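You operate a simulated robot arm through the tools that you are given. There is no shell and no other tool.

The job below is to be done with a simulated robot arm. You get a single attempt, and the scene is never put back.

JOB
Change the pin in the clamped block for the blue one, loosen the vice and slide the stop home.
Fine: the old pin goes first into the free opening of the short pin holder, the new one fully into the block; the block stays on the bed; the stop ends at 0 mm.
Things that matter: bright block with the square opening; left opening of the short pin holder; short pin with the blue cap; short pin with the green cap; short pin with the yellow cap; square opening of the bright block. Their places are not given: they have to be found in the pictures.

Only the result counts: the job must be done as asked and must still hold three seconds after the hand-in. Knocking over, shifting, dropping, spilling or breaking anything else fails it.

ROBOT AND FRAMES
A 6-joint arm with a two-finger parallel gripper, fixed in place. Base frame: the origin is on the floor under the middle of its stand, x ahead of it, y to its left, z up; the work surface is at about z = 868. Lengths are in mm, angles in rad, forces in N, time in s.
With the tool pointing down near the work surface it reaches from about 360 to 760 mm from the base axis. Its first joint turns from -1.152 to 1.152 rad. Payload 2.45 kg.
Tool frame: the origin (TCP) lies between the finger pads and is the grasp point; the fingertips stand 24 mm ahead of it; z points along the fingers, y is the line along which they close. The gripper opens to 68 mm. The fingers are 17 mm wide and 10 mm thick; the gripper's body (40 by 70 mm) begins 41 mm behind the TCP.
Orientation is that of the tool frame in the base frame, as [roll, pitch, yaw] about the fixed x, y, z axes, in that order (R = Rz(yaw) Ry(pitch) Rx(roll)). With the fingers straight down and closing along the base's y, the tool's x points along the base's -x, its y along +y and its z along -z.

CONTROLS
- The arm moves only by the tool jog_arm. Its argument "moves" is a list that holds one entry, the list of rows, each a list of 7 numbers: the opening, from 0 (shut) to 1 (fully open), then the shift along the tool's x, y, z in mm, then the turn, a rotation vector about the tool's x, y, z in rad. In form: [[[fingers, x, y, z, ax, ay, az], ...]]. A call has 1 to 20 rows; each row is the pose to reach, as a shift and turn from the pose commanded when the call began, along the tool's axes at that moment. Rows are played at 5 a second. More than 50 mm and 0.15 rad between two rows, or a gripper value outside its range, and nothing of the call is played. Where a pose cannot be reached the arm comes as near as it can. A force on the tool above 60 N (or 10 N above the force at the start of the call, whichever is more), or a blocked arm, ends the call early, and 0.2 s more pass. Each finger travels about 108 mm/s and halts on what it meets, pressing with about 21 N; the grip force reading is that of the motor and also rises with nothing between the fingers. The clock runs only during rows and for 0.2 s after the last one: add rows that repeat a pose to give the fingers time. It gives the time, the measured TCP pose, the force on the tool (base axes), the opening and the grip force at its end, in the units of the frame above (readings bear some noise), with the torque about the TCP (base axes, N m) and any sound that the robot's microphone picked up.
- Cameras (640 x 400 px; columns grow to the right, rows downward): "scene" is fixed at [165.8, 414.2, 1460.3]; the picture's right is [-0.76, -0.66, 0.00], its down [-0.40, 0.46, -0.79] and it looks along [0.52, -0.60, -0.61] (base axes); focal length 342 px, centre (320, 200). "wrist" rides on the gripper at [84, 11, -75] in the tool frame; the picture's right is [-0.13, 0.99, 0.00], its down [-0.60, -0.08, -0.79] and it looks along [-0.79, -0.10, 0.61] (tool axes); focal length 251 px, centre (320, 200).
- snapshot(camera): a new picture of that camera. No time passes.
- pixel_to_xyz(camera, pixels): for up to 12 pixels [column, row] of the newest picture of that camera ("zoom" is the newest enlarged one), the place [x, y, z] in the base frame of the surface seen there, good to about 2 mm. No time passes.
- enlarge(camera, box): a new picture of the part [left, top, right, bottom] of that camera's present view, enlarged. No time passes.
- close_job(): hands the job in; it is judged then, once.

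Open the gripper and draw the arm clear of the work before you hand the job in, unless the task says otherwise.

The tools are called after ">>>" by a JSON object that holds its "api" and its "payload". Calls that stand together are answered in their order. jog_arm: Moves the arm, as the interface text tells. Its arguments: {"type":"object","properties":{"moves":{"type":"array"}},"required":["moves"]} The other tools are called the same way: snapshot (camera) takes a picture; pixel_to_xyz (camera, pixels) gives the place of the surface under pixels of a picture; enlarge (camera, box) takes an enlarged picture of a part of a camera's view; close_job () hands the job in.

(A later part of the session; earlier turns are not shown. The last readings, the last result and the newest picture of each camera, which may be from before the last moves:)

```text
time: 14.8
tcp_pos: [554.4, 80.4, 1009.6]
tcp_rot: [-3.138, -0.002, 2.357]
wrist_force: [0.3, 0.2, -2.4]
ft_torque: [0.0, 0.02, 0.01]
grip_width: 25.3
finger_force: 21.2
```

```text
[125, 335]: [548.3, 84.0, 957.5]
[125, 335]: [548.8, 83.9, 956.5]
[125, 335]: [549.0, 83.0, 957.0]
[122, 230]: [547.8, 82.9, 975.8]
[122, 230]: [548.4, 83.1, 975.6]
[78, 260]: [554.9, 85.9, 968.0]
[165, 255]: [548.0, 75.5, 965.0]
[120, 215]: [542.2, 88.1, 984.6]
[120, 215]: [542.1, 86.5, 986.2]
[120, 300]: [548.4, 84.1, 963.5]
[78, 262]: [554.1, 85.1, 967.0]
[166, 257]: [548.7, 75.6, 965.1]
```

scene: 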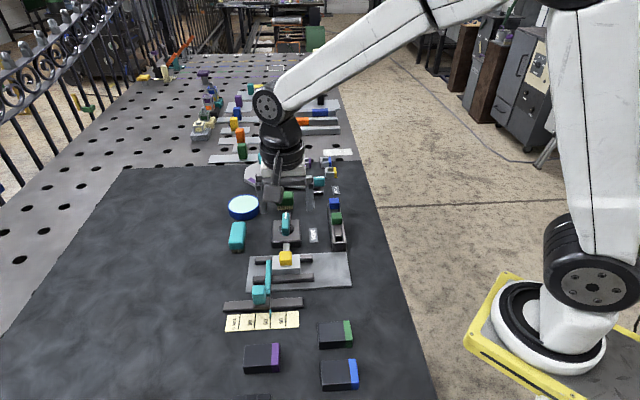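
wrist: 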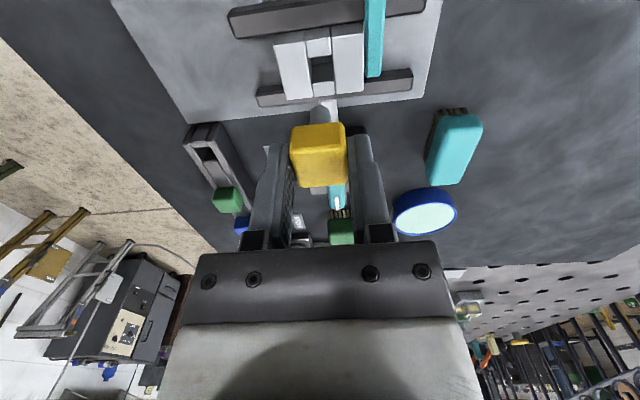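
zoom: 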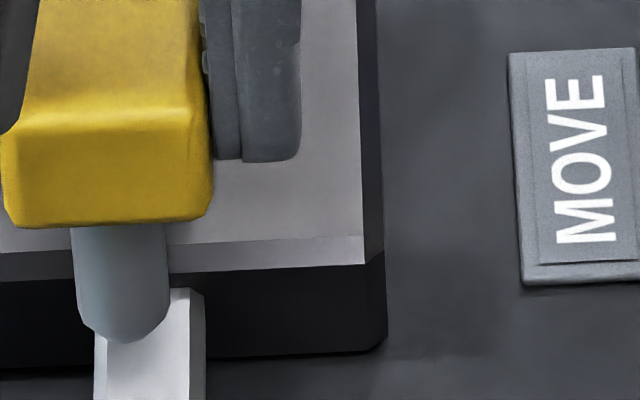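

I compare cap and shank side edges in the same zoom to see whether the pin hangs straight in the grip.

>>> {"api": "pixel_to_xyz", "payload": {"camera": "zoom", "pixels": [[10, 180], [10, 180], [10, 180], [206, 175], [206, 175], [206, 175], [77, 250], [77, 250], [77, 250], [166, 250], [166, 250], [166, 250]]}}

>>> {"api": "pixel_to_xyz", "payload": {"camera": "zoom", "pixels": [[83, 300], [83, 300], [83, 300], [83, 300], [166, 300], [166, 300], [166, 300], [166, 300], [123, 270], [123, 270], [123, 270], [123, 270]]}}

>>> {"api": "jog_arm", "payload": {"moves": [[[0, 0, 0, 0, 0, 0, 0]]]}}

>>> {"api": "jog_arm", "payload": {"moves": [[[0, 0, 0, 0, 0, 0, 0]]]}}

>>> {"api": "jog_arm", "payload": {"moves": [[[0, 0, 0, 0, 0, 0, 0]]]}}

```text
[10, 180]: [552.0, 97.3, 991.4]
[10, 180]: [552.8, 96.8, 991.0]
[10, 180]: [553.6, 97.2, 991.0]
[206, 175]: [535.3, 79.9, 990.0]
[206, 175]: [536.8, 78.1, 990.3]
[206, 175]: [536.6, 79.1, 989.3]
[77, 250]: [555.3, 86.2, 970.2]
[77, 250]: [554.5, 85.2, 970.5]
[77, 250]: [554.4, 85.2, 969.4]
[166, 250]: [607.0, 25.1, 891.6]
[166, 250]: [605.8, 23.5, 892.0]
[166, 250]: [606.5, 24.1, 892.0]
```

```text
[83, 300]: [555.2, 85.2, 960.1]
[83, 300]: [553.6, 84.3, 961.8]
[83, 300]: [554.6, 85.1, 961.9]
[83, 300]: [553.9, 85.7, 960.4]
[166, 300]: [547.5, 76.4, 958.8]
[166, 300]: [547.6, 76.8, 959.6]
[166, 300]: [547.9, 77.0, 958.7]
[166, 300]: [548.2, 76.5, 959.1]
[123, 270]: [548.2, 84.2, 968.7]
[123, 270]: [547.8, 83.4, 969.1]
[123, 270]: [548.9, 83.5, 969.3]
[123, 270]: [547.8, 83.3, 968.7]
```

```text
time: 15.2
tcp_pos: [554.2, 80.6, 1008.7]
tcp_rot: [-3.138, -0.002, 2.358]
wrist_force: [-0.1, -0.1, -0.6]
ft_torque: [-0.04, -0.03, -0.02]
grip_width: 25.5
finger_force: 21.2
```

```text
time: 15.6
tcp_pos: [554.2, 80.8, 1008.5]
tcp_rot: [-3.141, -0.003, 2.358]
wrist_force: [-0.4, 0.5, -0.1]
ft_torque: [-0.01, -0.01, -0.01]
grip_width: 25.6
finger_force: 21.2
```

```text
time: 16.0
tcp_pos: [553.7, 81.5, 1008.3]
tcp_rot: [-3.14, -0.002, 2.357]
wrist_force: [0.9, 0.1, -1.4]
ft_torque: [0.01, 0.02, -0.02]
grip_width: 25.7
finger_force: 21.0
```

Cap and shank are coaxial and upright (both centred at v≈447.1 in the scene view), though the scene reading is ~2 mm off from the arm's pose. I check the scene camera against the block opening for a bias.

>>> {"api": "enlarge", "payload": {"camera": "scene", "box": [270, 248, 310, 278]}}

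```text
13.33 times, centred on (290, 263) of scene
```

zoom: 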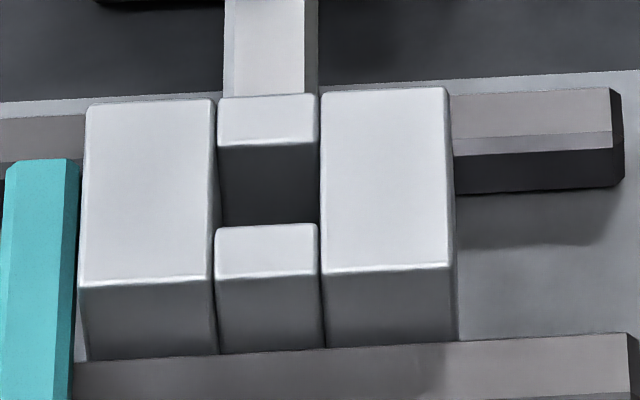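

Opening edges in this zoom: left inner edge x≈210, right inner edge x≈323, rear piece edge y≈141, front piece edge y≈226. I read those.

>>> {"api": "pixel_to_xyz", "payload": {"camera": "zoom", "pixels": [[208, 150], [208, 180], [208, 210], [207, 240], [325, 120], [325, 150], [325, 180], [325, 210], [235, 139], [265, 139], [290, 138], [310, 137]]}}

>>> {"api": "pixel_to_xyz", "payload": {"camera": "zoom", "pixels": [[225, 232], [245, 230], [270, 229], [290, 228], [310, 227], [90, 150], [88, 200], [84, 250], [447, 120], [449, 160], [450, 200], [451, 240]]}}

```text
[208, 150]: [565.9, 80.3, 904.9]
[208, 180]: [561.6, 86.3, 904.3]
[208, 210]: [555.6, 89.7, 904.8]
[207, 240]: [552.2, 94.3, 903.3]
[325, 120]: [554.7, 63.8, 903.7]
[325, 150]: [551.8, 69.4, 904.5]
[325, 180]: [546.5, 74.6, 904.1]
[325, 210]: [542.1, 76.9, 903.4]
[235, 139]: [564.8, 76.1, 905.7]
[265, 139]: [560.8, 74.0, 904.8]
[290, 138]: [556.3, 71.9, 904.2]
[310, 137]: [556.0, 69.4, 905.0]
```

```text
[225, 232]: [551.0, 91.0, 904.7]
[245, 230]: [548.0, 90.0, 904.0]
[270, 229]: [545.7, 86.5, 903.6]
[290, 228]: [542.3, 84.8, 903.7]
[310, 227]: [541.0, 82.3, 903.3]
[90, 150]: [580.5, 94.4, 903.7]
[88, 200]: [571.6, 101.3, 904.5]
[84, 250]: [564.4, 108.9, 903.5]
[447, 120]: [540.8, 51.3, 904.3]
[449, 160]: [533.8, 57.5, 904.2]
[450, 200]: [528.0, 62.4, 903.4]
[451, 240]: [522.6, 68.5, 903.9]
```

The scene view is biased by ~1.7 mm in v at the block, while the wrist view matches the arm's grip pose, so I trust the wrist values. I carry the yellow pin over the holder's free opening (shift -70.1, -124.6 in tool x,y) at height.

>>> {"api": "jog_arm", "payload": {"moves": [[[0, -7, -12.5, 0, 0, 0, 0], [0, -17.5, -31, 0, 0, 0, 0], [0, -28, -50, 0, 0, 0, 0], [0, -38.5, -68.5, 0, 0, 0, 0], [0, -49, -87, 0, 0, 0, 0], [0, -59.5, -105.8, 0, 0, 0, 0], [0, -66, -117, 0, 0, 0, 0], [0, -70.1, -124.6, 0, 0, 0, 0], [0, -70.1, -124.6, 0, 0, 0, 0], [0, -70.1, -124.6, 0, 0, 0, 0]]]}}

>>> {"api": "jog_arm", "payload": {"moves": [[[0, 0, 0, 0, 0, 0, 0]]]}}

>>> {"api": "jog_arm", "payload": {"moves": [[[0, 0, 0, 0, 0, 0, 0]]]}}

>>> {"api": "jog_arm", "payload": {"moves": [[[0, 0, 0, 0, 0, 0, 0]]]}}

>>> {"api": "snapshot", "payload": {"camera": "wrist"}}

>>> {"api": "enlarge", "payload": {"camera": "scene", "box": [300, 180, 372, 250]}}

```text
time: 18.2
tcp_pos: [517.0, -56.9, 1009.1]
tcp_rot: [-3.138, -0.003, 2.359]
wrist_force: [-1.0, 0.3, -1.5]
ft_torque: [0.01, -0.01, -0.03]
grip_width: 25.3
finger_force: 21.2
```

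```text
time: 18.6
tcp_pos: [518.3, -57.0, 1008.4]
tcp_rot: [-3.141, -0.001, 2.358]
wrist_force: [-0.5, -0.7, -0.9]
ft_torque: [0.0, -0.04, 0.0]
grip_width: 25.9
finger_force: 21.1
```

```text
time: 19.0
tcp_pos: [518.0, -56.4, 1010.2]
tcp_rot: [-3.139, -0.001, 2.359]
wrist_force: [-0.6, -0.2, -0.3]
ft_torque: [0.0, -0.01, -0.01]
grip_width: 25.3
finger_force: 21.5
```

```text
time: 19.4
tcp_pos: [517.2, -56.8, 1009.7]
tcp_rot: [-3.141, -0.002, 2.358]
wrist_force: [-0.5, -0.1, -0.8]
ft_torque: [-0.04, 0.03, 0.01]
grip_width: 25.3
finger_force: 20.6
```

```text
taken
```

wrist: 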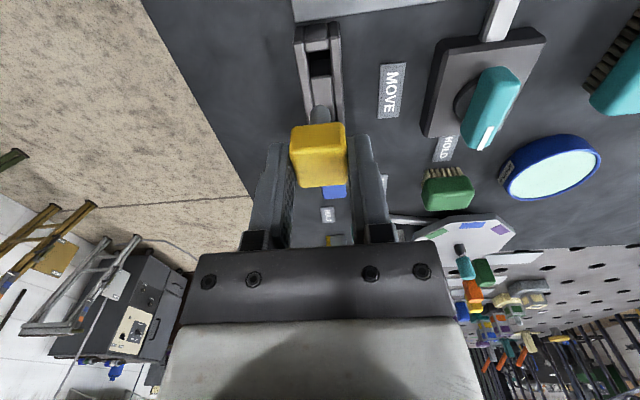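

```text
5.71 times, centred on (336, 215) of scene
```

zoom: 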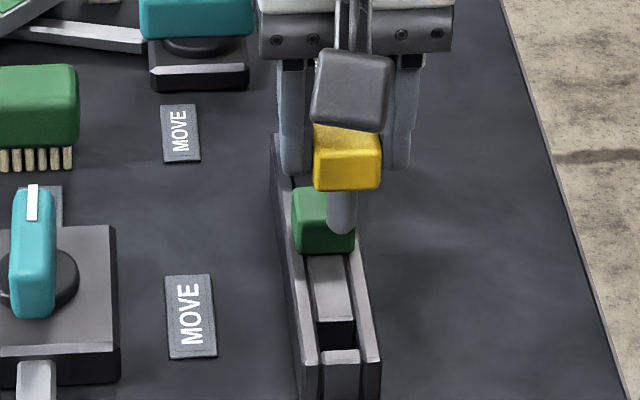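

TCP averages (517.6, -56.8); target was (516.1, -56.9). I check pin tip versus opening in a wrist zoom, as both are visible at (320,60-115).

>>> {"api": "enlarge", "payload": {"camera": "wrist", "box": [280, 15, 370, 135]}}

>>> {"api": "enlarge", "payload": {"camera": "wrist", "box": [292, 20, 348, 85]}}

```text
3.33 times, centred on (325, 75) of wrist
```

zoom: 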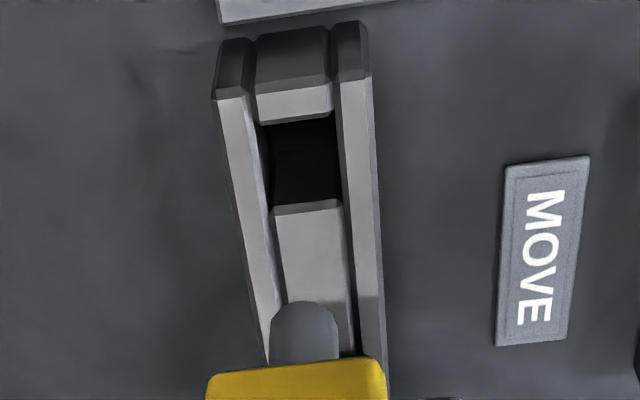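

```text
6.15 times, centred on (320, 52) of wrist
```

zoom: 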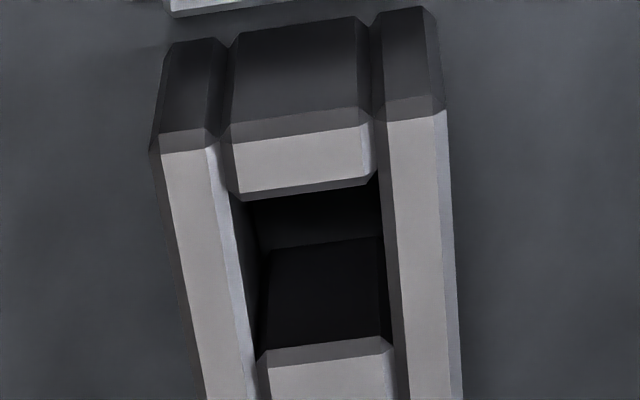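

I read the opening's edges again from this pose (end edge y≈185, middle edge y≈360, rails x≈215-243 and x≈388-403) for an independent average.

>>> {"api": "pixel_to_xyz", "payload": {"camera": "zoom", "pixels": [[245, 189], [270, 187], [300, 183], [330, 180], [355, 177], [280, 364], [305, 361], [330, 358], [355, 355], [380, 352], [320, 300], [320, 220]]}}

>>> {"api": "pixel_to_xyz", "payload": {"camera": "zoom", "pixels": [[208, 170], [214, 210], [221, 250], [228, 290], [235, 330], [241, 370], [389, 170], [393, 210], [396, 250], [399, 290], [402, 330], [405, 370]]}}

```text
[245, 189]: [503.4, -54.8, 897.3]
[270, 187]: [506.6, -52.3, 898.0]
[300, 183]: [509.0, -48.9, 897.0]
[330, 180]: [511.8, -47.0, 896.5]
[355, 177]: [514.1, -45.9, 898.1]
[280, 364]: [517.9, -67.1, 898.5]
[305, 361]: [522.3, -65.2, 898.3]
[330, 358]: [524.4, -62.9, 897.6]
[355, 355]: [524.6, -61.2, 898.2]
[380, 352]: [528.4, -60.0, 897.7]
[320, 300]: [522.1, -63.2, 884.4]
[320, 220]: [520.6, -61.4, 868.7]
```

```text
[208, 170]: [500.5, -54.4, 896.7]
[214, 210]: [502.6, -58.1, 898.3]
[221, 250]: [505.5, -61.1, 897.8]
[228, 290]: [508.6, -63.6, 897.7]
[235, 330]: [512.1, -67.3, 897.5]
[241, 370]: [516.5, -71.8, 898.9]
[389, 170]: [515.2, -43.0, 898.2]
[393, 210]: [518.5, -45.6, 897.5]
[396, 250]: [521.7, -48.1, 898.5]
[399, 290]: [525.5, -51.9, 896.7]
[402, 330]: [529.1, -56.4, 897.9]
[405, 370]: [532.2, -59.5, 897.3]
```

The opening centre is confirmed at u=-405.1, v=324.6. I correct by (+1.1, -1.2) and lower until the tip is just above the opening (TCP ≈ 957), then check.

>>> {"api": "jog_arm", "payload": {"moves": [[[0, 1.1, -1.2, 0, 0, 0, 0], [0, 1.1, -1.2, 12, 0, 0, 0], [0, 1.1, -1.2, 26, 0, 0, 0], [0, 1.1, -1.2, 40, 0, 0, 0], [0, 1.1, -1.2, 50, 0, 0, 0], [0, 1.1, -1.2, 50, 0, 0, 0], [0, 1.1, -1.2, 50, 0, 0, 0]]]}}

>>> {"api": "jog_arm", "payload": {"moves": [[[0, 0, 0, 0, 0, 0, 0]]]}}

>>> {"api": "jog_arm", "payload": {"moves": [[[0, 0, 0, 0, 0, 0, 0]]]}}

>>> {"api": "enlarge", "payload": {"camera": "wrist", "box": [270, 40, 370, 200]}}

>>> {"api": "enlarge", "payload": {"camera": "scene", "box": [310, 205, 366, 255]}}

```text
time: 21.0
tcp_pos: [515.9, -56.3, 959.5]
tcp_rot: [-3.139, -0.002, 2.358]
wrist_force: [0.1, 0.3, -0.8]
ft_torque: [-0.01, -0.02, 0.02]
grip_width: 25.5
finger_force: 20.8
```

```text
time: 21.4
tcp_pos: [514.9, -56.9, 959.6]
tcp_rot: [-3.14, -0.002, 2.359]
wrist_force: [-0.7, -0.7, -0.9]
ft_torque: [0.02, 0.04, 0.01]
grip_width: 25.7
finger_force: 20.2
```

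```text
time: 21.8
tcp_pos: [514.8, -56.2, 958.7]
tcp_rot: [-3.141, -0.002, 2.357]
wrist_force: [0.7, -0.7, -2.0]
ft_torque: [-0.01, -0.01, -0.02]
grip_width: 25.6
finger_force: 20.6
```

```text
2.50 times, centred on (320, 120) of wrist
```

zoom: 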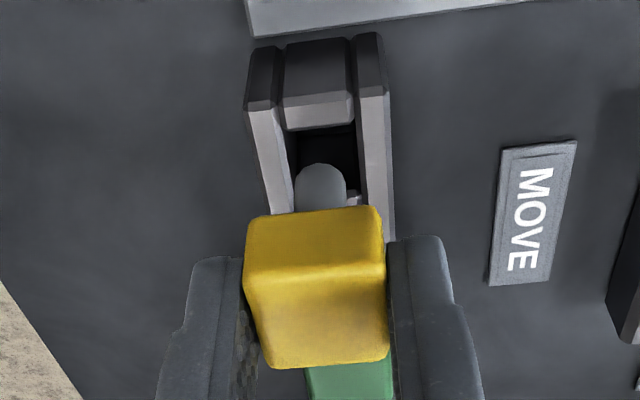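

```text
8.00 times, centred on (338, 230) of scene
```

zoom: 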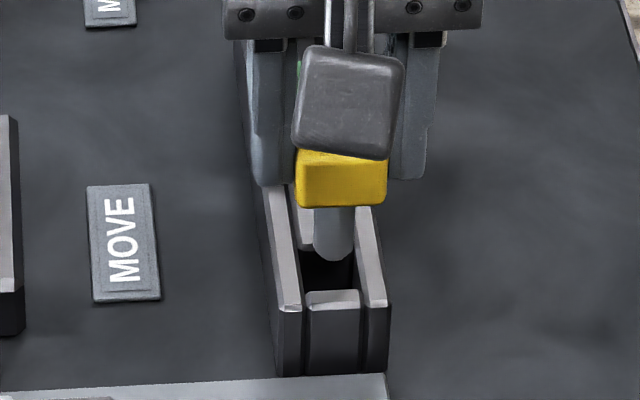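

Averaged TCP (515.2, -56.5): 0.8 mm off in tool x, and both views show the tip above the hole. I correct -0.7 and lower 18 mm into the opening, then check force.

>>> {"api": "jog_arm", "payload": {"moves": [[[0, -0.7, 0.1, 0, 0, 0, 0], [0, -0.7, 0.1, 4, 0, 0, 0], [0, -0.7, 0.1, 8, 0, 0, 0], [0, -0.7, 0.1, 12, 0, 0, 0], [0, -0.7, 0.1, 15, 0, 0, 0], [0, -0.7, 0.1, 18, 0, 0, 0], [0, -0.7, 0.1, 18, 0, 0, 0]]]}}

>>> {"api": "enlarge", "payload": {"camera": "scene", "box": [310, 205, 366, 255]}}

>>> {"api": "enlarge", "payload": {"camera": "wrist", "box": [270, 40, 370, 200]}}

```text
time: 23.4
tcp_pos: [516.0, -56.2, 942.5]
tcp_rot: [-3.139, -0.003, 2.358]
wrist_force: [-0.3, -0.4, -1.1]
ft_torque: [0.02, 0.0, -0.02]
grip_width: 25.6
finger_force: 21.2
```

```text
8.00 times, centred on (338, 230) of scene
```

zoom: 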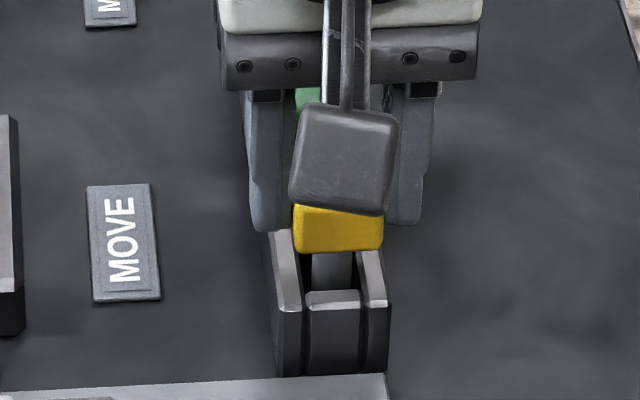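

```text
2.50 times, centred on (320, 120) of wrist
```

zoom: 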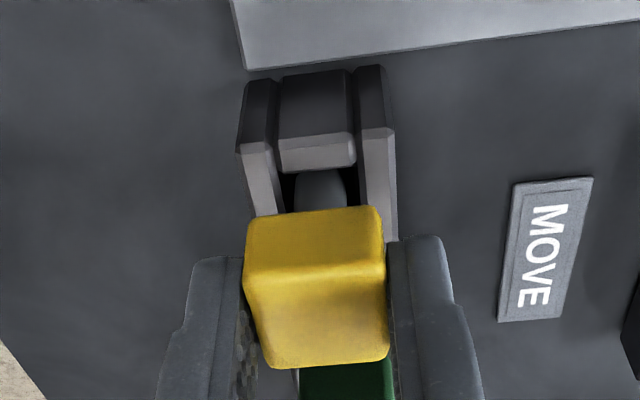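

The pin is in the opening with no side load. I lower the remaining ~16.5 mm gently until the cap meets the holder.

>>> {"api": "jog_arm", "payload": {"moves": [[[0, 0, 0, 4, 0, 0, 0], [0, 0, 0, 8, 0, 0, 0], [0, 0, 0, 12, 0, 0, 0], [0, 0, 0, 14, 0, 0, 0], [0, 0, 0, 15.5, 0, 0, 0], [0, 0, 0, 16.5, 0, 0, 0], [0, 0, 0, 16.5, 0, 0, 0]]]}}

>>> {"api": "enlarge", "payload": {"camera": "scene", "box": [310, 205, 366, 255]}}

>>> {"api": "enlarge", "payload": {"camera": "wrist", "box": [270, 40, 370, 200]}}

```text
time: 25.0
tcp_pos: [515.6, -58.4, 925.1]
tcp_rot: [-3.138, -0.001, 2.358]
wrist_force: [-3.0, 0.9, 3.8]
ft_torque: [0.06, 0.05, 0.01]
grip_width: 25.5
finger_force: 20.9
```

```text
8.00 times, centred on (338, 230) of scene
```

zoom: 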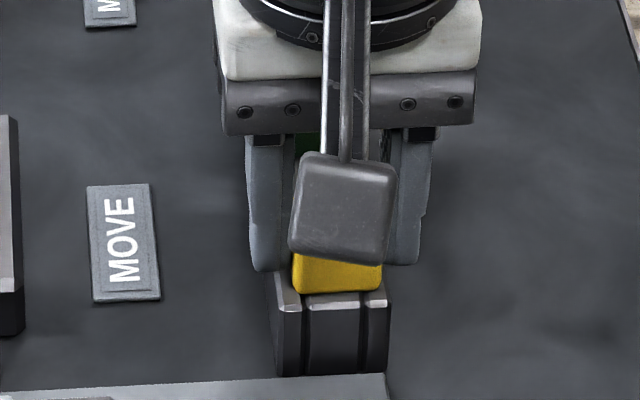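

```text
2.50 times, centred on (320, 120) of wrist
```

zoom: 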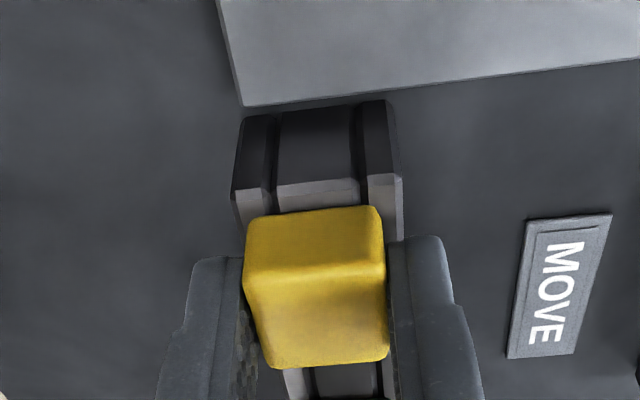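

Contact: +3.8 N upward at TCP 925.1, as expected for the cap seated. I press 0.7 mm further to confirm it is a hard seat.

>>> {"api": "jog_arm", "payload": {"moves": [[[0, 0, 0, 0.7, 0, 0, 0], [0, 0, 0, 0.7, 0, 0, 0]]]}}

>>> {"api": "enlarge", "payload": {"camera": "scene", "box": [322, 230, 356, 255]}}

```text
time: 25.6
tcp_pos: [514.9, -58.6, 924.3]
tcp_rot: [-3.14, -0.001, 2.358]
wrist_force: [-4.0, 0.2, 14.7]
ft_torque: [0.03, 0.09, 0.04]
grip_width: 25.3
finger_force: 20.7
```

```text
16.00 times, centred on (339, 242) of scene
```

zoom: 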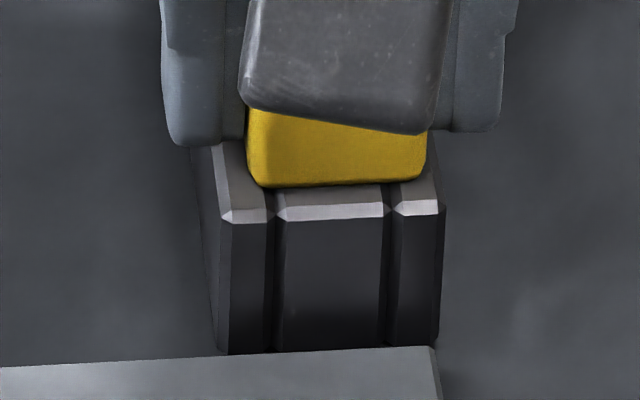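

It is hard seated (14.7 N). I back off 0.7 mm, open the fingers, and lift clear.

>>> {"api": "jog_arm", "payload": {"moves": [[[0, 0, 0, -0.7, 0, 0, 0], [0.5, 0, 0, -0.7, 0, 0, 0], [0.7, 0, 0, -0.7, 0, 0, 0], [0.7, 0, 0, -0.7, 0, 0, 0], [0.7, 0, 0, -10, 0, 0, 0], [0.7, 0, 0, -25, 0, 0, 0], [0.7, 0, 0, -45, 0, 0, 0], [0.7, 0, 0, -65, 0, 0, 0], [0.7, 0, 0, -65, 0, 0, 0]]]}}

>>> {"api": "snapshot", "payload": {"camera": "wrist"}}

>>> {"api": "snapshot", "payload": {"camera": "scene"}}

```text
time: 27.6
tcp_pos: [515.8, -58.1, 990.7]
tcp_rot: [-3.14, -0.003, 2.359]
wrist_force: [0.3, -0.4, 1.6]
ft_torque: [0.0, 0.0, -0.01]
grip_width: 47.6
finger_force: 0.0
```

```text
taken
```

wrist: 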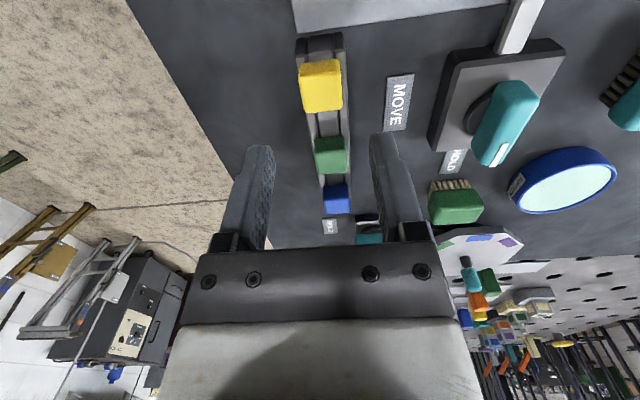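

```text
taken
```

scene: 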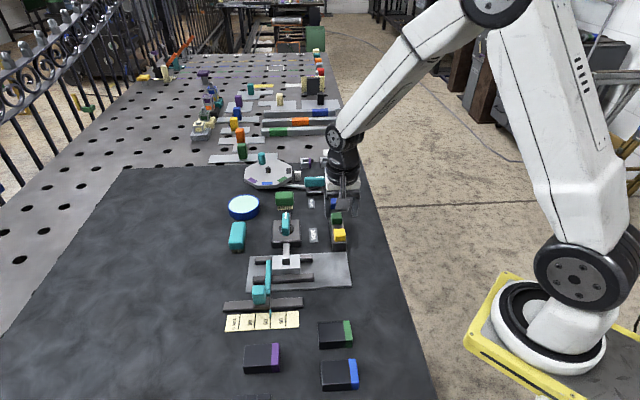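

Yellow now sits in the holder's free opening. I record how the just-released yellow cap looks from this pose (as a reference for aligning over blue).

>>> {"api": "enlarge", "payload": {"camera": "wrist", "box": [284, 40, 364, 130]}}

>>> {"api": "pixel_to_xyz", "payload": {"camera": "wrist", "pixels": [[303, 84], [339, 84], [320, 80], [320, 107], [303, 95], [340, 95], [304, 105], [338, 105], [320, 95], [320, 85], [318, 102], [330, 90]]}}

>>> {"api": "jog_arm", "payload": {"moves": [[[0.7, 0, 0, 0, 0, 0, 0]]]}}

>>> {"api": "jog_arm", "payload": {"moves": [[[0.7, 0, 0, 0, 0, 0, 0]]]}}

>>> {"api": "jog_arm", "payload": {"moves": [[[0.7, 0, 0, 0, 0, 0, 0]]]}}

```text
4.44 times, centred on (324, 85) of wrist
```

zoom: 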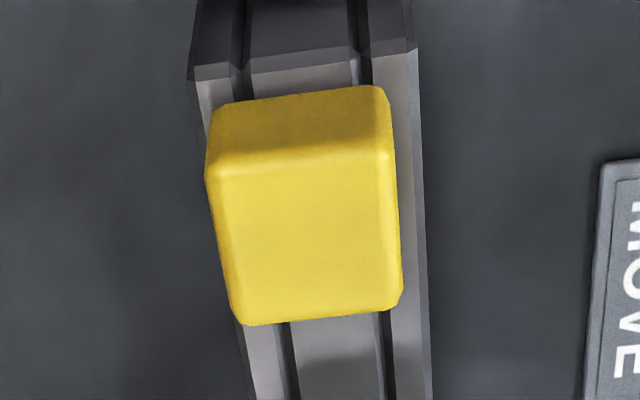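

```text
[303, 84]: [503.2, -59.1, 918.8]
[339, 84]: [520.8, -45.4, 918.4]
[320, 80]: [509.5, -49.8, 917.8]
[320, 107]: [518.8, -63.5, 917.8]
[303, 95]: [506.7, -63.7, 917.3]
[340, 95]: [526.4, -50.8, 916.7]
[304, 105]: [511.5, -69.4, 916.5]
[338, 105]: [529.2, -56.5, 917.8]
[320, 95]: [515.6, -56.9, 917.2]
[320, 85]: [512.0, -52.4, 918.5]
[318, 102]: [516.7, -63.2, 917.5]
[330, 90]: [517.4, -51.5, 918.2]
```

```text
time: 28.0
tcp_pos: [515.2, -57.8, 989.9]
tcp_rot: [-3.141, -0.002, 2.358]
wrist_force: [0.5, 0.1, 0.2]
ft_torque: [0.0, 0.0, 0.01]
grip_width: 47.5
finger_force: 0.0
```

```text
time: 28.4
tcp_pos: [515.0, -58.3, 989.9]
tcp_rot: [-3.141, -0.001, 2.358]
wrist_force: [0.0, 0.7, -0.5]
ft_torque: [0.05, -0.01, -0.02]
grip_width: 47.9
finger_force: 0.1
```

```text
time: 28.8
tcp_pos: [515.8, -58.3, 989.8]
tcp_rot: [-3.139, -0.002, 2.359]
wrist_force: [-0.7, 0.2, -0.4]
ft_torque: [0.01, 0.03, 0.03]
grip_width: 47.9
finger_force: 0.0
```

The cap top is at 918, i.e. fully seated on the holder (898 + 20). I move 119.6 mm along tool -x to stand above the blue cap and compare its appearance.

>>> {"api": "jog_arm", "payload": {"moves": [[[0.7, -30, 0, 0, 0, 0, 0], [0.7, -60, 0, 0, 0, 0, 0], [0.7, -90, 0, 0, 0, 0, 0], [0.7, -119.6, 0, 0, 0, 0, 0], [0.7, -119.6, 0, 0, 0, 0, 0], [0.7, -119.6, 0, 0, 0, 0, 0]]]}}

>>> {"api": "jog_arm", "payload": {"moves": [[[0.7, 0, 0, 0, 0, 0, 0]]]}}

>>> {"api": "jog_arm", "payload": {"moves": [[[0.7, 0, 0, 0, 0, 0, 0]]]}}

>>> {"api": "snapshot", "payload": {"camera": "wrist"}}

>>> {"api": "enlarge", "payload": {"camera": "wrist", "box": [284, 40, 364, 130]}}

```text
time: 30.2
tcp_pos: [601.6, -142.4, 989.3]
tcp_rot: [-3.139, -0.001, 2.357]
wrist_force: [0.4, -0.2, -0.2]
ft_torque: [-0.05, 0.0, -0.02]
grip_width: 47.8
finger_force: 0.0
```

```text
time: 30.6
tcp_pos: [601.4, -141.6, 988.8]
tcp_rot: [-3.14, 0.0, 2.359]
wrist_force: [0.3, -0.1, -0.5]
ft_torque: [-0.01, -0.04, -0.03]
grip_width: 47.7
finger_force: 0.0
```

```text
time: 31.0
tcp_pos: [601.6, -141.2, 990.1]
tcp_rot: [-3.14, -0.002, 2.359]
wrist_force: [0.1, -0.3, -0.4]
ft_torque: [-0.01, 0.02, 0.0]
grip_width: 47.6
finger_force: 0.0
```

```text
taken
```

wrist: 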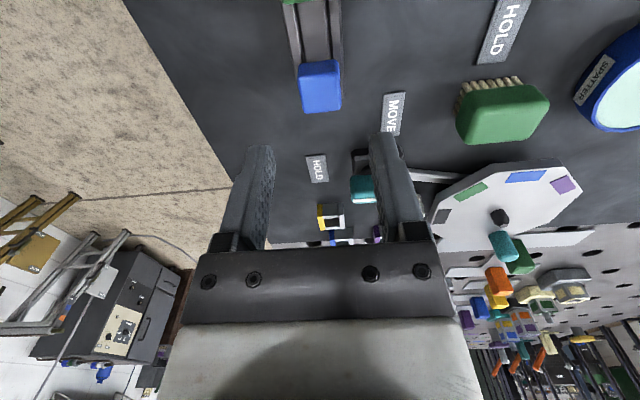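

```text
4.44 times, centred on (324, 85) of wrist
```

zoom: 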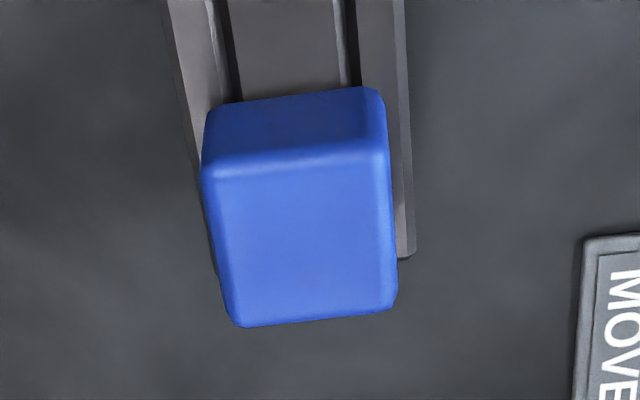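

Blue looks just ~5 zoom px left of yellow's reference (≈0.7 mm), else the same. I shift (-0.3, -0.7) and descend to TCP ≈ 925.5 around the blue cap.

>>> {"api": "jog_arm", "payload": {"moves": [[[0.7, -0.3, -0.7, 0, 0, 0, 0], [0.7, -0.3, -0.7, 15, 0, 0, 0], [0.7, -0.3, -0.7, 32, 0, 0, 0], [0.7, -0.3, -0.7, 48, 0, 0, 0], [0.7, -0.3, -0.7, 58, 0, 0, 0], [0.7, -0.3, -0.7, 63.5, 0, 0, 0], [0.7, -0.3, -0.7, 63.5, 0, 0, 0]]]}}

>>> {"api": "enlarge", "payload": {"camera": "wrist", "box": [220, 80, 420, 240]}}

>>> {"api": "enlarge", "payload": {"camera": "scene", "box": [300, 170, 370, 230]}}

```text
time: 32.6
tcp_pos: [600.5, -142.7, 925.1]
tcp_rot: [-3.14, -0.001, 2.358]
wrist_force: [-0.3, -0.1, 0.3]
ft_torque: [-0.02, 0.02, 0.03]
grip_width: 47.7
finger_force: 0.1
```

```text
2.50 times, centred on (320, 160) of wrist
```

zoom: 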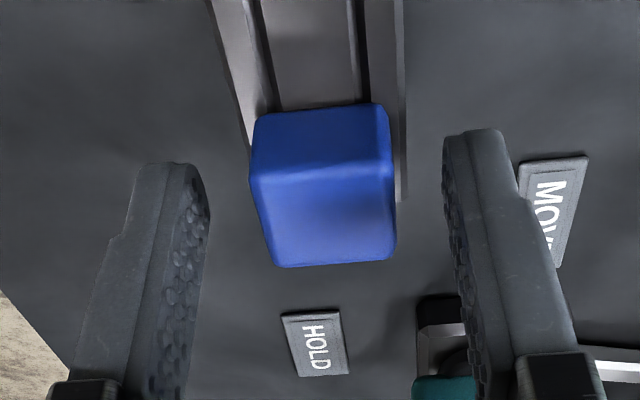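

```text
6.67 times, centred on (335, 200) of scene
```

zoom: 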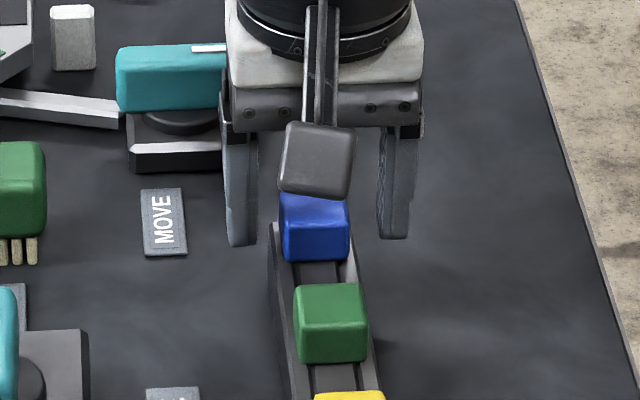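

Blue sits between the fingers and looks just like yellow did when gripped (zoom rows 105-266). I close on it.

>>> {"api": "jog_arm", "payload": {"moves": [[[0.4, 0, 0, 0, 0, 0, 0], [0, 0, 0, 0, 0, 0, 0], [0, 0, 0, 0, 0, 0, 0], [0, 0, 0, 0, 0, 0, 0]]]}}

>>> {"api": "jog_arm", "payload": {"moves": [[[0, 0, 0, 0, 0, 0, 0]]]}}

>>> {"api": "jog_arm", "payload": {"moves": [[[0, 0, 0, 0, 0, 0, 0]]]}}

>>> {"api": "jog_arm", "payload": {"moves": [[[0, 0, 0, 0, 0, 0, 0]]]}}

>>> {"api": "enlarge", "payload": {"camera": "wrist", "box": [220, 80, 420, 240]}}

```text
time: 33.6
tcp_pos: [599.9, -144.3, 926.0]
tcp_rot: [-3.14, -0.001, 2.358]
wrist_force: [1.5, -0.6, 0.4]
ft_torque: [-0.02, 0.0, -0.01]
grip_width: 25.3
finger_force: 20.9
```

```text
time: 34.0
tcp_pos: [600.6, -141.9, 925.4]
tcp_rot: [-3.14, -0.001, 2.358]
wrist_force: [0.4, 0.5, 0.5]
ft_torque: [0.04, -0.03, -0.02]
grip_width: 25.6
finger_force: 21.4
```

```text
time: 34.4
tcp_pos: [599.9, -142.8, 925.6]
tcp_rot: [-3.14, -0.002, 2.358]
wrist_force: [-0.1, -0.3, 0.4]
ft_torque: [0.04, -0.03, -0.01]
grip_width: 25.6
finger_force: 21.1
```

```text
time: 34.8
tcp_pos: [600.7, -143.5, 926.3]
tcp_rot: [-3.14, -0.002, 2.358]
wrist_force: [0.7, -0.9, 0.3]
ft_torque: [-0.01, -0.02, 0.0]
grip_width: 25.5
finger_force: 21.0
```

```text
2.50 times, centred on (320, 160) of wrist
```

zoom: 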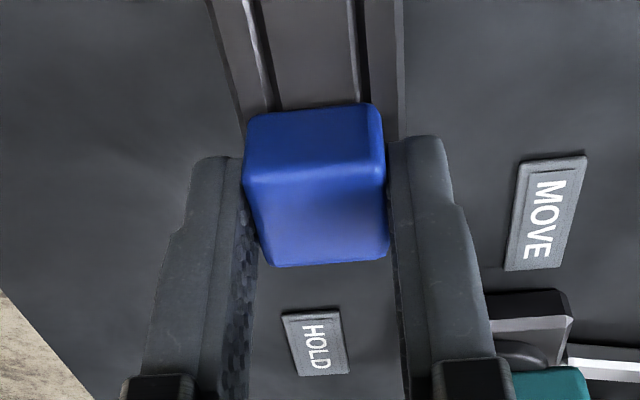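

Blue is gripped (25.5 mm, 21 N, little load). I lift straight up about 85 mm.

>>> {"api": "jog_arm", "payload": {"moves": [[[0, 0, 0, -3, 0, 0, 0], [0, 0, 0, -8, 0, 0, 0], [0, 0, 0, -14, 0, 0, 0], [0, 0, 0, -21, 0, 0, 0], [0, 0, 0, -29, 0, 0, 0], [0, 0, 0, -38, 0, 0, 0], [0, 0, 0, -48, 0, 0, 0], [0, 0, 0, -60, 0, 0, 0], [0, 0, 0, -73, 0, 0, 0], [0, 0, 0, -85, 0, 0, 0], [0, 0, 0, -85, 0, 0, 0], [0, 0, 0, -85, 0, 0, 0]]]}}

>>> {"api": "jog_arm", "payload": {"moves": [[[0, 0, 0, 0, 0, 0, 0]]]}}

>>> {"api": "jog_arm", "payload": {"moves": [[[0, 0, 0, 0, 0, 0, 0]]]}}

>>> {"api": "snapshot", "payload": {"camera": "wrist"}}

>>> {"api": "enlarge", "payload": {"camera": "scene", "box": [290, 160, 380, 240]}}

```text
time: 37.4
tcp_pos: [599.8, -142.7, 1010.7]
tcp_rot: [-3.139, -0.003, 2.357]
wrist_force: [-0.9, -0.6, -0.7]
ft_torque: [0.01, -0.01, 0.0]
grip_width: 25.4
finger_force: 21.2
```

```text
time: 37.8
tcp_pos: [601.2, -142.7, 1012.2]
tcp_rot: [-3.141, -0.001, 2.357]
wrist_force: [-0.7, -0.2, -1.6]
ft_torque: [0.01, 0.01, 0.05]
grip_width: 25.6
finger_force: 21.1
```

```text
time: 38.2
tcp_pos: [600.4, -141.4, 1011.2]
tcp_rot: [-3.139, -0.001, 2.359]
wrist_force: [0.1, 0.6, -1.8]
ft_torque: [0.0, 0.01, 0.05]
grip_width: 25.4
finger_force: 20.7
```

```text
taken
```

wrist: 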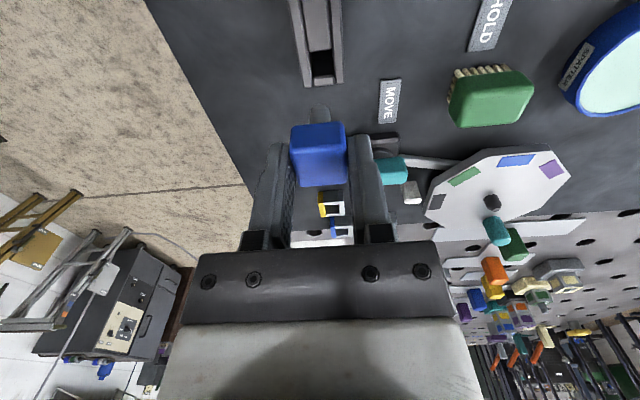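

```text
5.00 times, centred on (335, 200) of scene
```

zoom: 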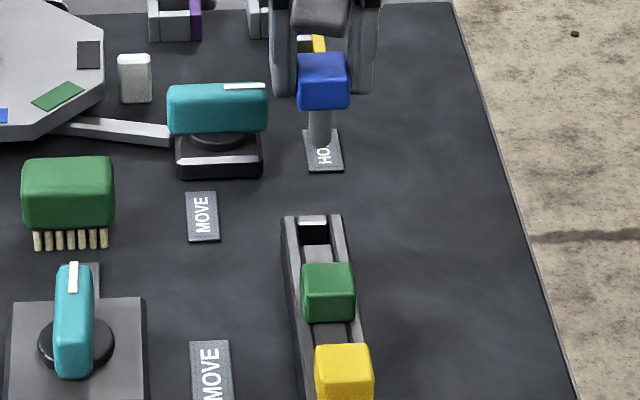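

Blue pin is out and hanging straight. I carry it to above the block opening (shift +190.2, +125.6 in tool x,y) at height, tip ≈ z 957, above everything.

>>> {"api": "jog_arm", "payload": {"moves": [[[0, 9, 6, 0, 0, 0, 0], [0, 25, 16.5, 0, 0, 0, 0], [0, 43, 28.4, 0, 0, 0, 0], [0, 61, 40.3, 0, 0, 0, 0], [0, 79, 52.2, 0, 0, 0, 0], [0, 97, 64, 0, 0, 0, 0], [0, 115, 76, 0, 0, 0, 0], [0, 133, 87.8, 0, 0, 0, 0], [0, 151, 99.7, 0, 0, 0, 0], [0, 168, 111, 0, 0, 0, 0], [0, 182, 120.2, 0, 0, 0, 0], [0, 190.2, 125.6, 0, 0, 0, 0], [0, 190.2, 125.6, 0, 0, 0, 0], [0, 190.2, 125.6, 0, 0, 0, 0]]]}}

>>> {"api": "jog_arm", "payload": {"moves": [[[0, 0, 0, 0, 0, 0, 0]]]}}

>>> {"api": "jog_arm", "payload": {"moves": [[[0, 0, 0, 0, 0, 0, 0]]]}}

>>> {"api": "jog_arm", "payload": {"moves": [[[0, 0, 0, 0, 0, 0, 0]]]}}

>>> {"api": "snapshot", "payload": {"camera": "wrist"}}

>>> {"api": "enlarge", "payload": {"camera": "wrist", "box": [270, 25, 374, 105]}}

```text
time: 41.2
tcp_pos: [555.6, 79.8, 1009.9]
tcp_rot: [3.142, -0.003, 2.358]
wrist_force: [-0.2, 0.1, -1.4]
ft_torque: [0.01, 0.0, 0.01]
grip_width: 25.6
finger_force: 21.2
```

```text
time: 41.6
tcp_pos: [555.1, 81.0, 1012.0]
tcp_rot: [-3.14, -0.002, 2.358]
wrist_force: [0.6, -0.8, -1.1]
ft_torque: [0.02, 0.0, 0.03]
grip_width: 25.4
finger_force: 21.0
```

```text
time: 42.0
tcp_pos: [555.6, 80.3, 1011.7]
tcp_rot: [-3.14, -0.001, 2.358]
wrist_force: [-0.9, -0.1, -0.4]
ft_torque: [-0.02, 0.0, 0.02]
grip_width: 25.8
finger_force: 21.1
```

```text
time: 42.4
tcp_pos: [556.0, 80.9, 1010.6]
tcp_rot: [-3.141, -0.001, 2.358]
wrist_force: [-0.4, -0.2, -0.9]
ft_torque: [0.0, -0.04, 0.03]
grip_width: 25.4
finger_force: 21.0
```

```text
taken
```

wrist: 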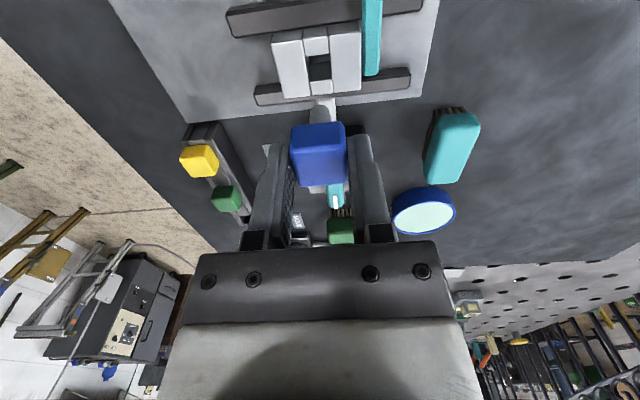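

```text
5.00 times, centred on (322, 65) of wrist
```

zoom: 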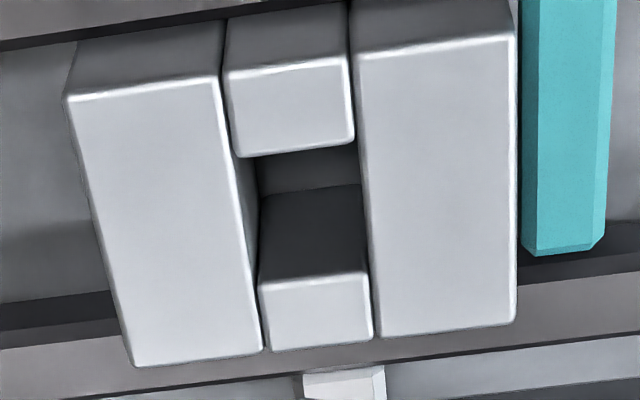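

TCP averages (555.6, 80.5); compared with the earlier view from here the block appears ~2 px left and ~1 px up, so a small offset remains. I re-read the opening edges from this pose.

>>> {"api": "pixel_to_xyz", "payload": {"camera": "zoom", "pixels": [[248, 151], [272, 148], [296, 145], [322, 142], [346, 139], [272, 288], [292, 286], [315, 283], [338, 280], [358, 277], [310, 230], [310, 165]]}}

>>> {"api": "pixel_to_xyz", "payload": {"camera": "zoom", "pixels": [[222, 112], [229, 152], [236, 192], [242, 232], [248, 272], [253, 312], [361, 112], [365, 152], [368, 192], [371, 232], [374, 272], [377, 312]]}}

>>> {"api": "enlarge", "payload": {"camera": "wrist", "box": [280, 80, 360, 200]}}

```text
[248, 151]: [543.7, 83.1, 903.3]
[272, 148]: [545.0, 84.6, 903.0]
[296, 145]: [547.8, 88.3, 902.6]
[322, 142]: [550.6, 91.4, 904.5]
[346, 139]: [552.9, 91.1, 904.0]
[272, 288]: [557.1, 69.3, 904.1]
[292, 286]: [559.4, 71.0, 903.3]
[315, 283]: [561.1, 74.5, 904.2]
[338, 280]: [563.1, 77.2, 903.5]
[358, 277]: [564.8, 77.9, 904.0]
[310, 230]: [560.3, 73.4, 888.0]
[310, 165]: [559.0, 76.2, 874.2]
```

```text
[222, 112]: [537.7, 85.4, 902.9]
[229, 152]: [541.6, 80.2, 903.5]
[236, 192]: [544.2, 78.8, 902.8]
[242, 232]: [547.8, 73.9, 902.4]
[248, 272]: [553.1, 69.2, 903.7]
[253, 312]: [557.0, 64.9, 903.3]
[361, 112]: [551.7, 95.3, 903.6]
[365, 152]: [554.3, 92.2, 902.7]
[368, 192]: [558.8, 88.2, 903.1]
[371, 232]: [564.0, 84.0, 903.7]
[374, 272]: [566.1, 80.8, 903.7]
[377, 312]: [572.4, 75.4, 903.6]
```

```text
3.33 times, centred on (320, 140) of wrist
```

zoom: 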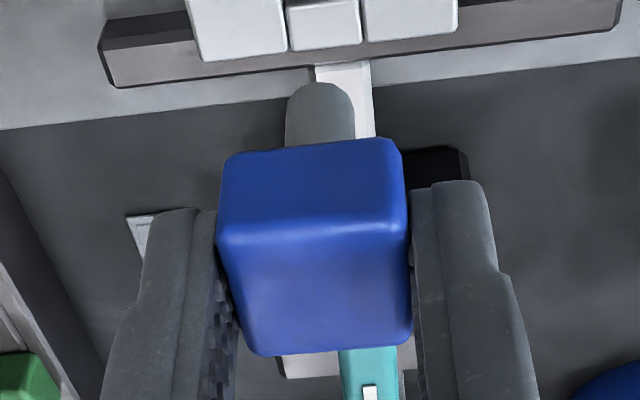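

The opening centre again is (u -335.1, v 449.0). I read the hanging shank's edges in this zoom to get the pin axis relative to the arm.

>>> {"api": "pixel_to_xyz", "payload": {"camera": "zoom", "pixels": [[290, 125], [290, 125], [290, 125], [290, 125], [350, 122], [350, 122], [350, 122], [350, 122], [320, 110], [320, 110], [320, 110], [320, 110]]}}

>>> {"api": "pixel_to_xyz", "payload": {"camera": "zoom", "pixels": [[225, 195], [225, 195], [225, 195], [402, 185], [402, 185], [402, 185], [240, 320], [240, 320], [240, 320], [408, 310], [408, 310], [408, 310]]}}

```text
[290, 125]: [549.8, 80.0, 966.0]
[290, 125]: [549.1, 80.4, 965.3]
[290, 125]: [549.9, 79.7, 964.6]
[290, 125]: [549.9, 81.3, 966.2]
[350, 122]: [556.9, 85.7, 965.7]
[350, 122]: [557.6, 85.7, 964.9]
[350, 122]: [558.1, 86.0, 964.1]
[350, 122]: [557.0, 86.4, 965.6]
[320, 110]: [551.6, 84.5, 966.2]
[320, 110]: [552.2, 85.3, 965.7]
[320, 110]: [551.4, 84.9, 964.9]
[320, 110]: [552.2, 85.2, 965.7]
```

```text
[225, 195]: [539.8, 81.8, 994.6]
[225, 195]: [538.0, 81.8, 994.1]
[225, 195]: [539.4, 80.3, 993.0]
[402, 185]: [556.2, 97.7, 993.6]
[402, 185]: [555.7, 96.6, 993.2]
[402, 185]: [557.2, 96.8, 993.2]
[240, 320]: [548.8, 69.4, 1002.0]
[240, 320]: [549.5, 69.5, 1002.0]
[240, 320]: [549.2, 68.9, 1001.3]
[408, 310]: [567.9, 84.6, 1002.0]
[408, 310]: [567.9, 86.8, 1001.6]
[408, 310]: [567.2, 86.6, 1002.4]
```

Pin axis is at (u -336.2, v 450.1), so I correct (+1.1, -1.0) and lower until the tip is just above the block (TCP ≈ 962), then check.

>>> {"api": "jog_arm", "payload": {"moves": [[[0, 1.1, -1.0, 0, 0, 0, 0], [0, 1.1, -1.0, 12, 0, 0, 0], [0, 1.1, -1.0, 26, 0, 0, 0], [0, 1.1, -1.0, 40, 0, 0, 0], [0, 1.1, -1.0, 48, 0, 0, 0], [0, 1.1, -1.0, 48, 0, 0, 0], [0, 1.1, -1.0, 48, 0, 0, 0]]]}}

>>> {"api": "jog_arm", "payload": {"moves": [[[0, 0, 0, 0, 0, 0, 0]]]}}

>>> {"api": "jog_arm", "payload": {"moves": [[[0, 0, 0, 0, 0, 0, 0]]]}}

>>> {"api": "enlarge", "payload": {"camera": "wrist", "box": [260, 60, 380, 200]}}

>>> {"api": "enlarge", "payload": {"camera": "scene", "box": [262, 225, 318, 280]}}

```text
time: 44.0
tcp_pos: [553.7, 80.8, 961.7]
tcp_rot: [-3.14, -0.002, 2.357]
wrist_force: [0.3, 0.8, -0.9]
ft_torque: [0.0, 0.03, 0.01]
grip_width: 25.4
finger_force: 21.2
```

```text
time: 44.4
tcp_pos: [553.0, 79.9, 961.4]
tcp_rot: [-3.141, -0.003, 2.357]
wrist_force: [0.7, 0.6, -1.8]
ft_torque: [0.01, -0.01, -0.01]
grip_width: 25.2
finger_force: 21.1
```

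```text
time: 44.8
tcp_pos: [552.6, 80.3, 962.3]
tcp_rot: [-3.141, -0.001, 2.357]
wrist_force: [-0.1, 0.8, -2.1]
ft_torque: [-0.02, -0.01, 0.0]
grip_width: 25.4
finger_force: 21.0
```

```text
2.86 times, centred on (320, 130) of wrist
```

zoom: 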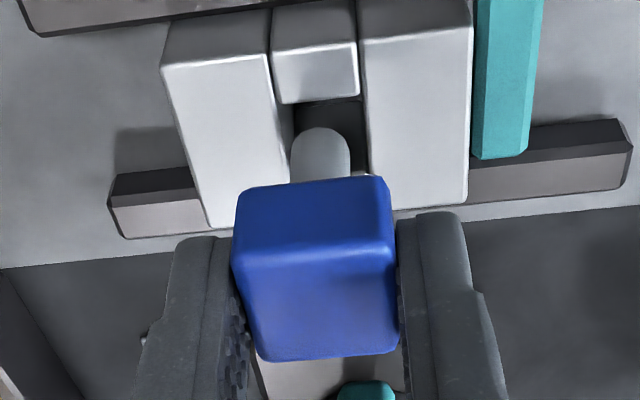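

```text
7.27 times, centred on (290, 252) of scene
```

zoom: 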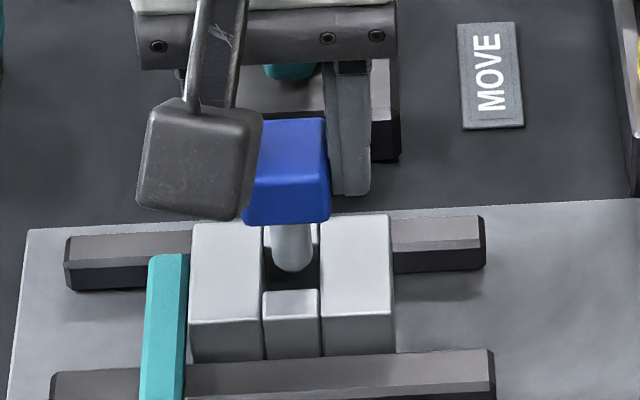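

Readings (u -334.3, v 447.9) and the wrist view (shank at x≈320, hole centre ≈324) agree on a ~1 mm correction in +y. I apply (-0.6, +1.0) and lower 20 mm into the block.

>>> {"api": "jog_arm", "payload": {"moves": [[[0, -0.6, 1.0, 0, 0, 0, 0], [0, -0.6, 1.0, 0, 0, 0, 0], [0, -0.6, 1.0, 4, 0, 0, 0], [0, -0.6, 1.0, 8, 0, 0, 0], [0, -0.6, 1.0, 12, 0, 0, 0], [0, -0.6, 1.0, 16, 0, 0, 0], [0, -0.6, 1.0, 20, 0, 0, 0], [0, -0.6, 1.0, 20, 0, 0, 0]]]}}

>>> {"api": "enlarge", "payload": {"camera": "wrist", "box": [260, 60, 380, 200]}}

>>> {"api": "enlarge", "payload": {"camera": "scene", "box": [262, 225, 318, 280]}}

```text
time: 46.6
tcp_pos: [552.1, 81.0, 943.0]
tcp_rot: [-3.14, -0.003, 2.359]
wrist_force: [-0.2, 0.1, -1.5]
ft_torque: [0.03, -0.01, -0.01]
grip_width: 25.5
finger_force: 20.6
```

```text
2.86 times, centred on (320, 130) of wrist
```

zoom: 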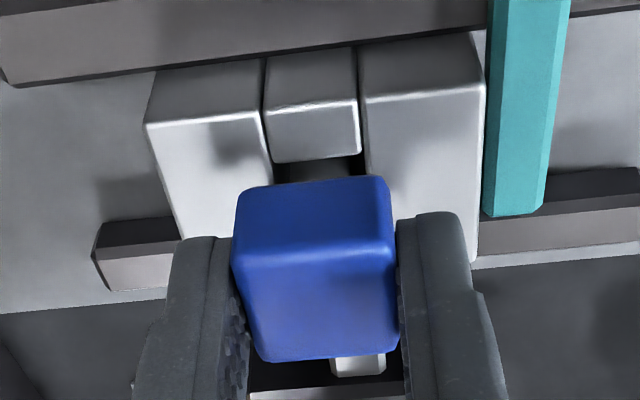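

```text
7.27 times, centred on (290, 252) of scene
```

zoom: 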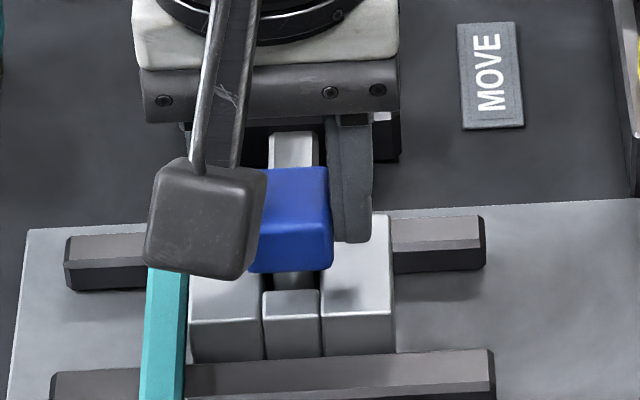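

No contact force and the shank is inside the hole. I lower the last ~11 mm gently to the seat.

>>> {"api": "jog_arm", "payload": {"moves": [[[0, 0, 0, 3, 0, 0, 0], [0, 0, 0, 6, 0, 0, 0], [0, 0, 0, 8.5, 0, 0, 0], [0, 0, 0, 10, 0, 0, 0], [0, 0, 0, 11, 0, 0, 0], [0, 0, 0, 11, 0, 0, 0]]]}}

>>> {"api": "enlarge", "payload": {"camera": "scene", "box": [262, 235, 318, 280]}}

```text
time: 48.0
tcp_pos: [554.0, 81.4, 931.5]
tcp_rot: [-3.14, -0.002, 2.359]
wrist_force: [-0.3, 0.8, -1.3]
ft_torque: [0.0, 0.02, -0.03]
grip_width: 25.2
finger_force: 20.7
```

```text
8.89 times, centred on (290, 258) of scene
```

zoom: 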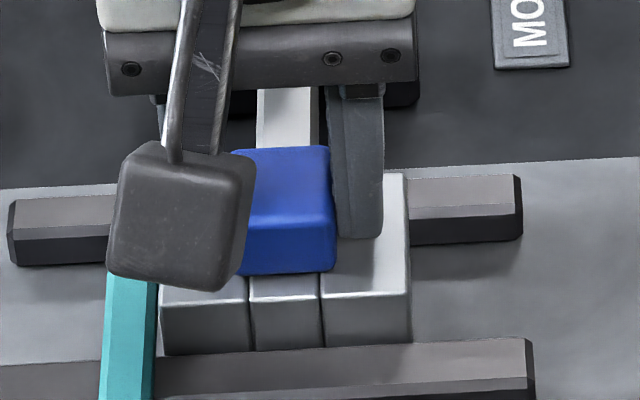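

No seat contact yet (force still -1.3 N). I lower in 0.5 mm steps up to 2 mm more.

>>> {"api": "jog_arm", "payload": {"moves": [[[0, 0, 0, 0.5, 0, 0, 0], [0, 0, 0, 1.0, 0, 0, 0], [0, 0, 0, 1.0, 0, 0, 0]]]}}

>>> {"api": "jog_arm", "payload": {"moves": [[[0, 0, 0, 0.5, 0, 0, 0], [0, 0, 0, 0.5, 0, 0, 0]]]}}

```text
time: 48.8
tcp_pos: [554.4, 81.7, 932.0]
tcp_rot: [-3.141, -0.002, 2.357]
wrist_force: [-2.1, 1.0, 3.7]
ft_torque: [0.06, 0.05, 0.03]
grip_width: 25.3
finger_force: 21.0
```

```text
time: 49.4
tcp_pos: [554.8, 81.5, 931.7]
tcp_rot: [-3.139, -0.002, 2.358]
wrist_force: [-5.0, 0.6, 14.7]
ft_torque: [0.07, 0.15, 0.0]
grip_width: 25.4
finger_force: 20.8
```

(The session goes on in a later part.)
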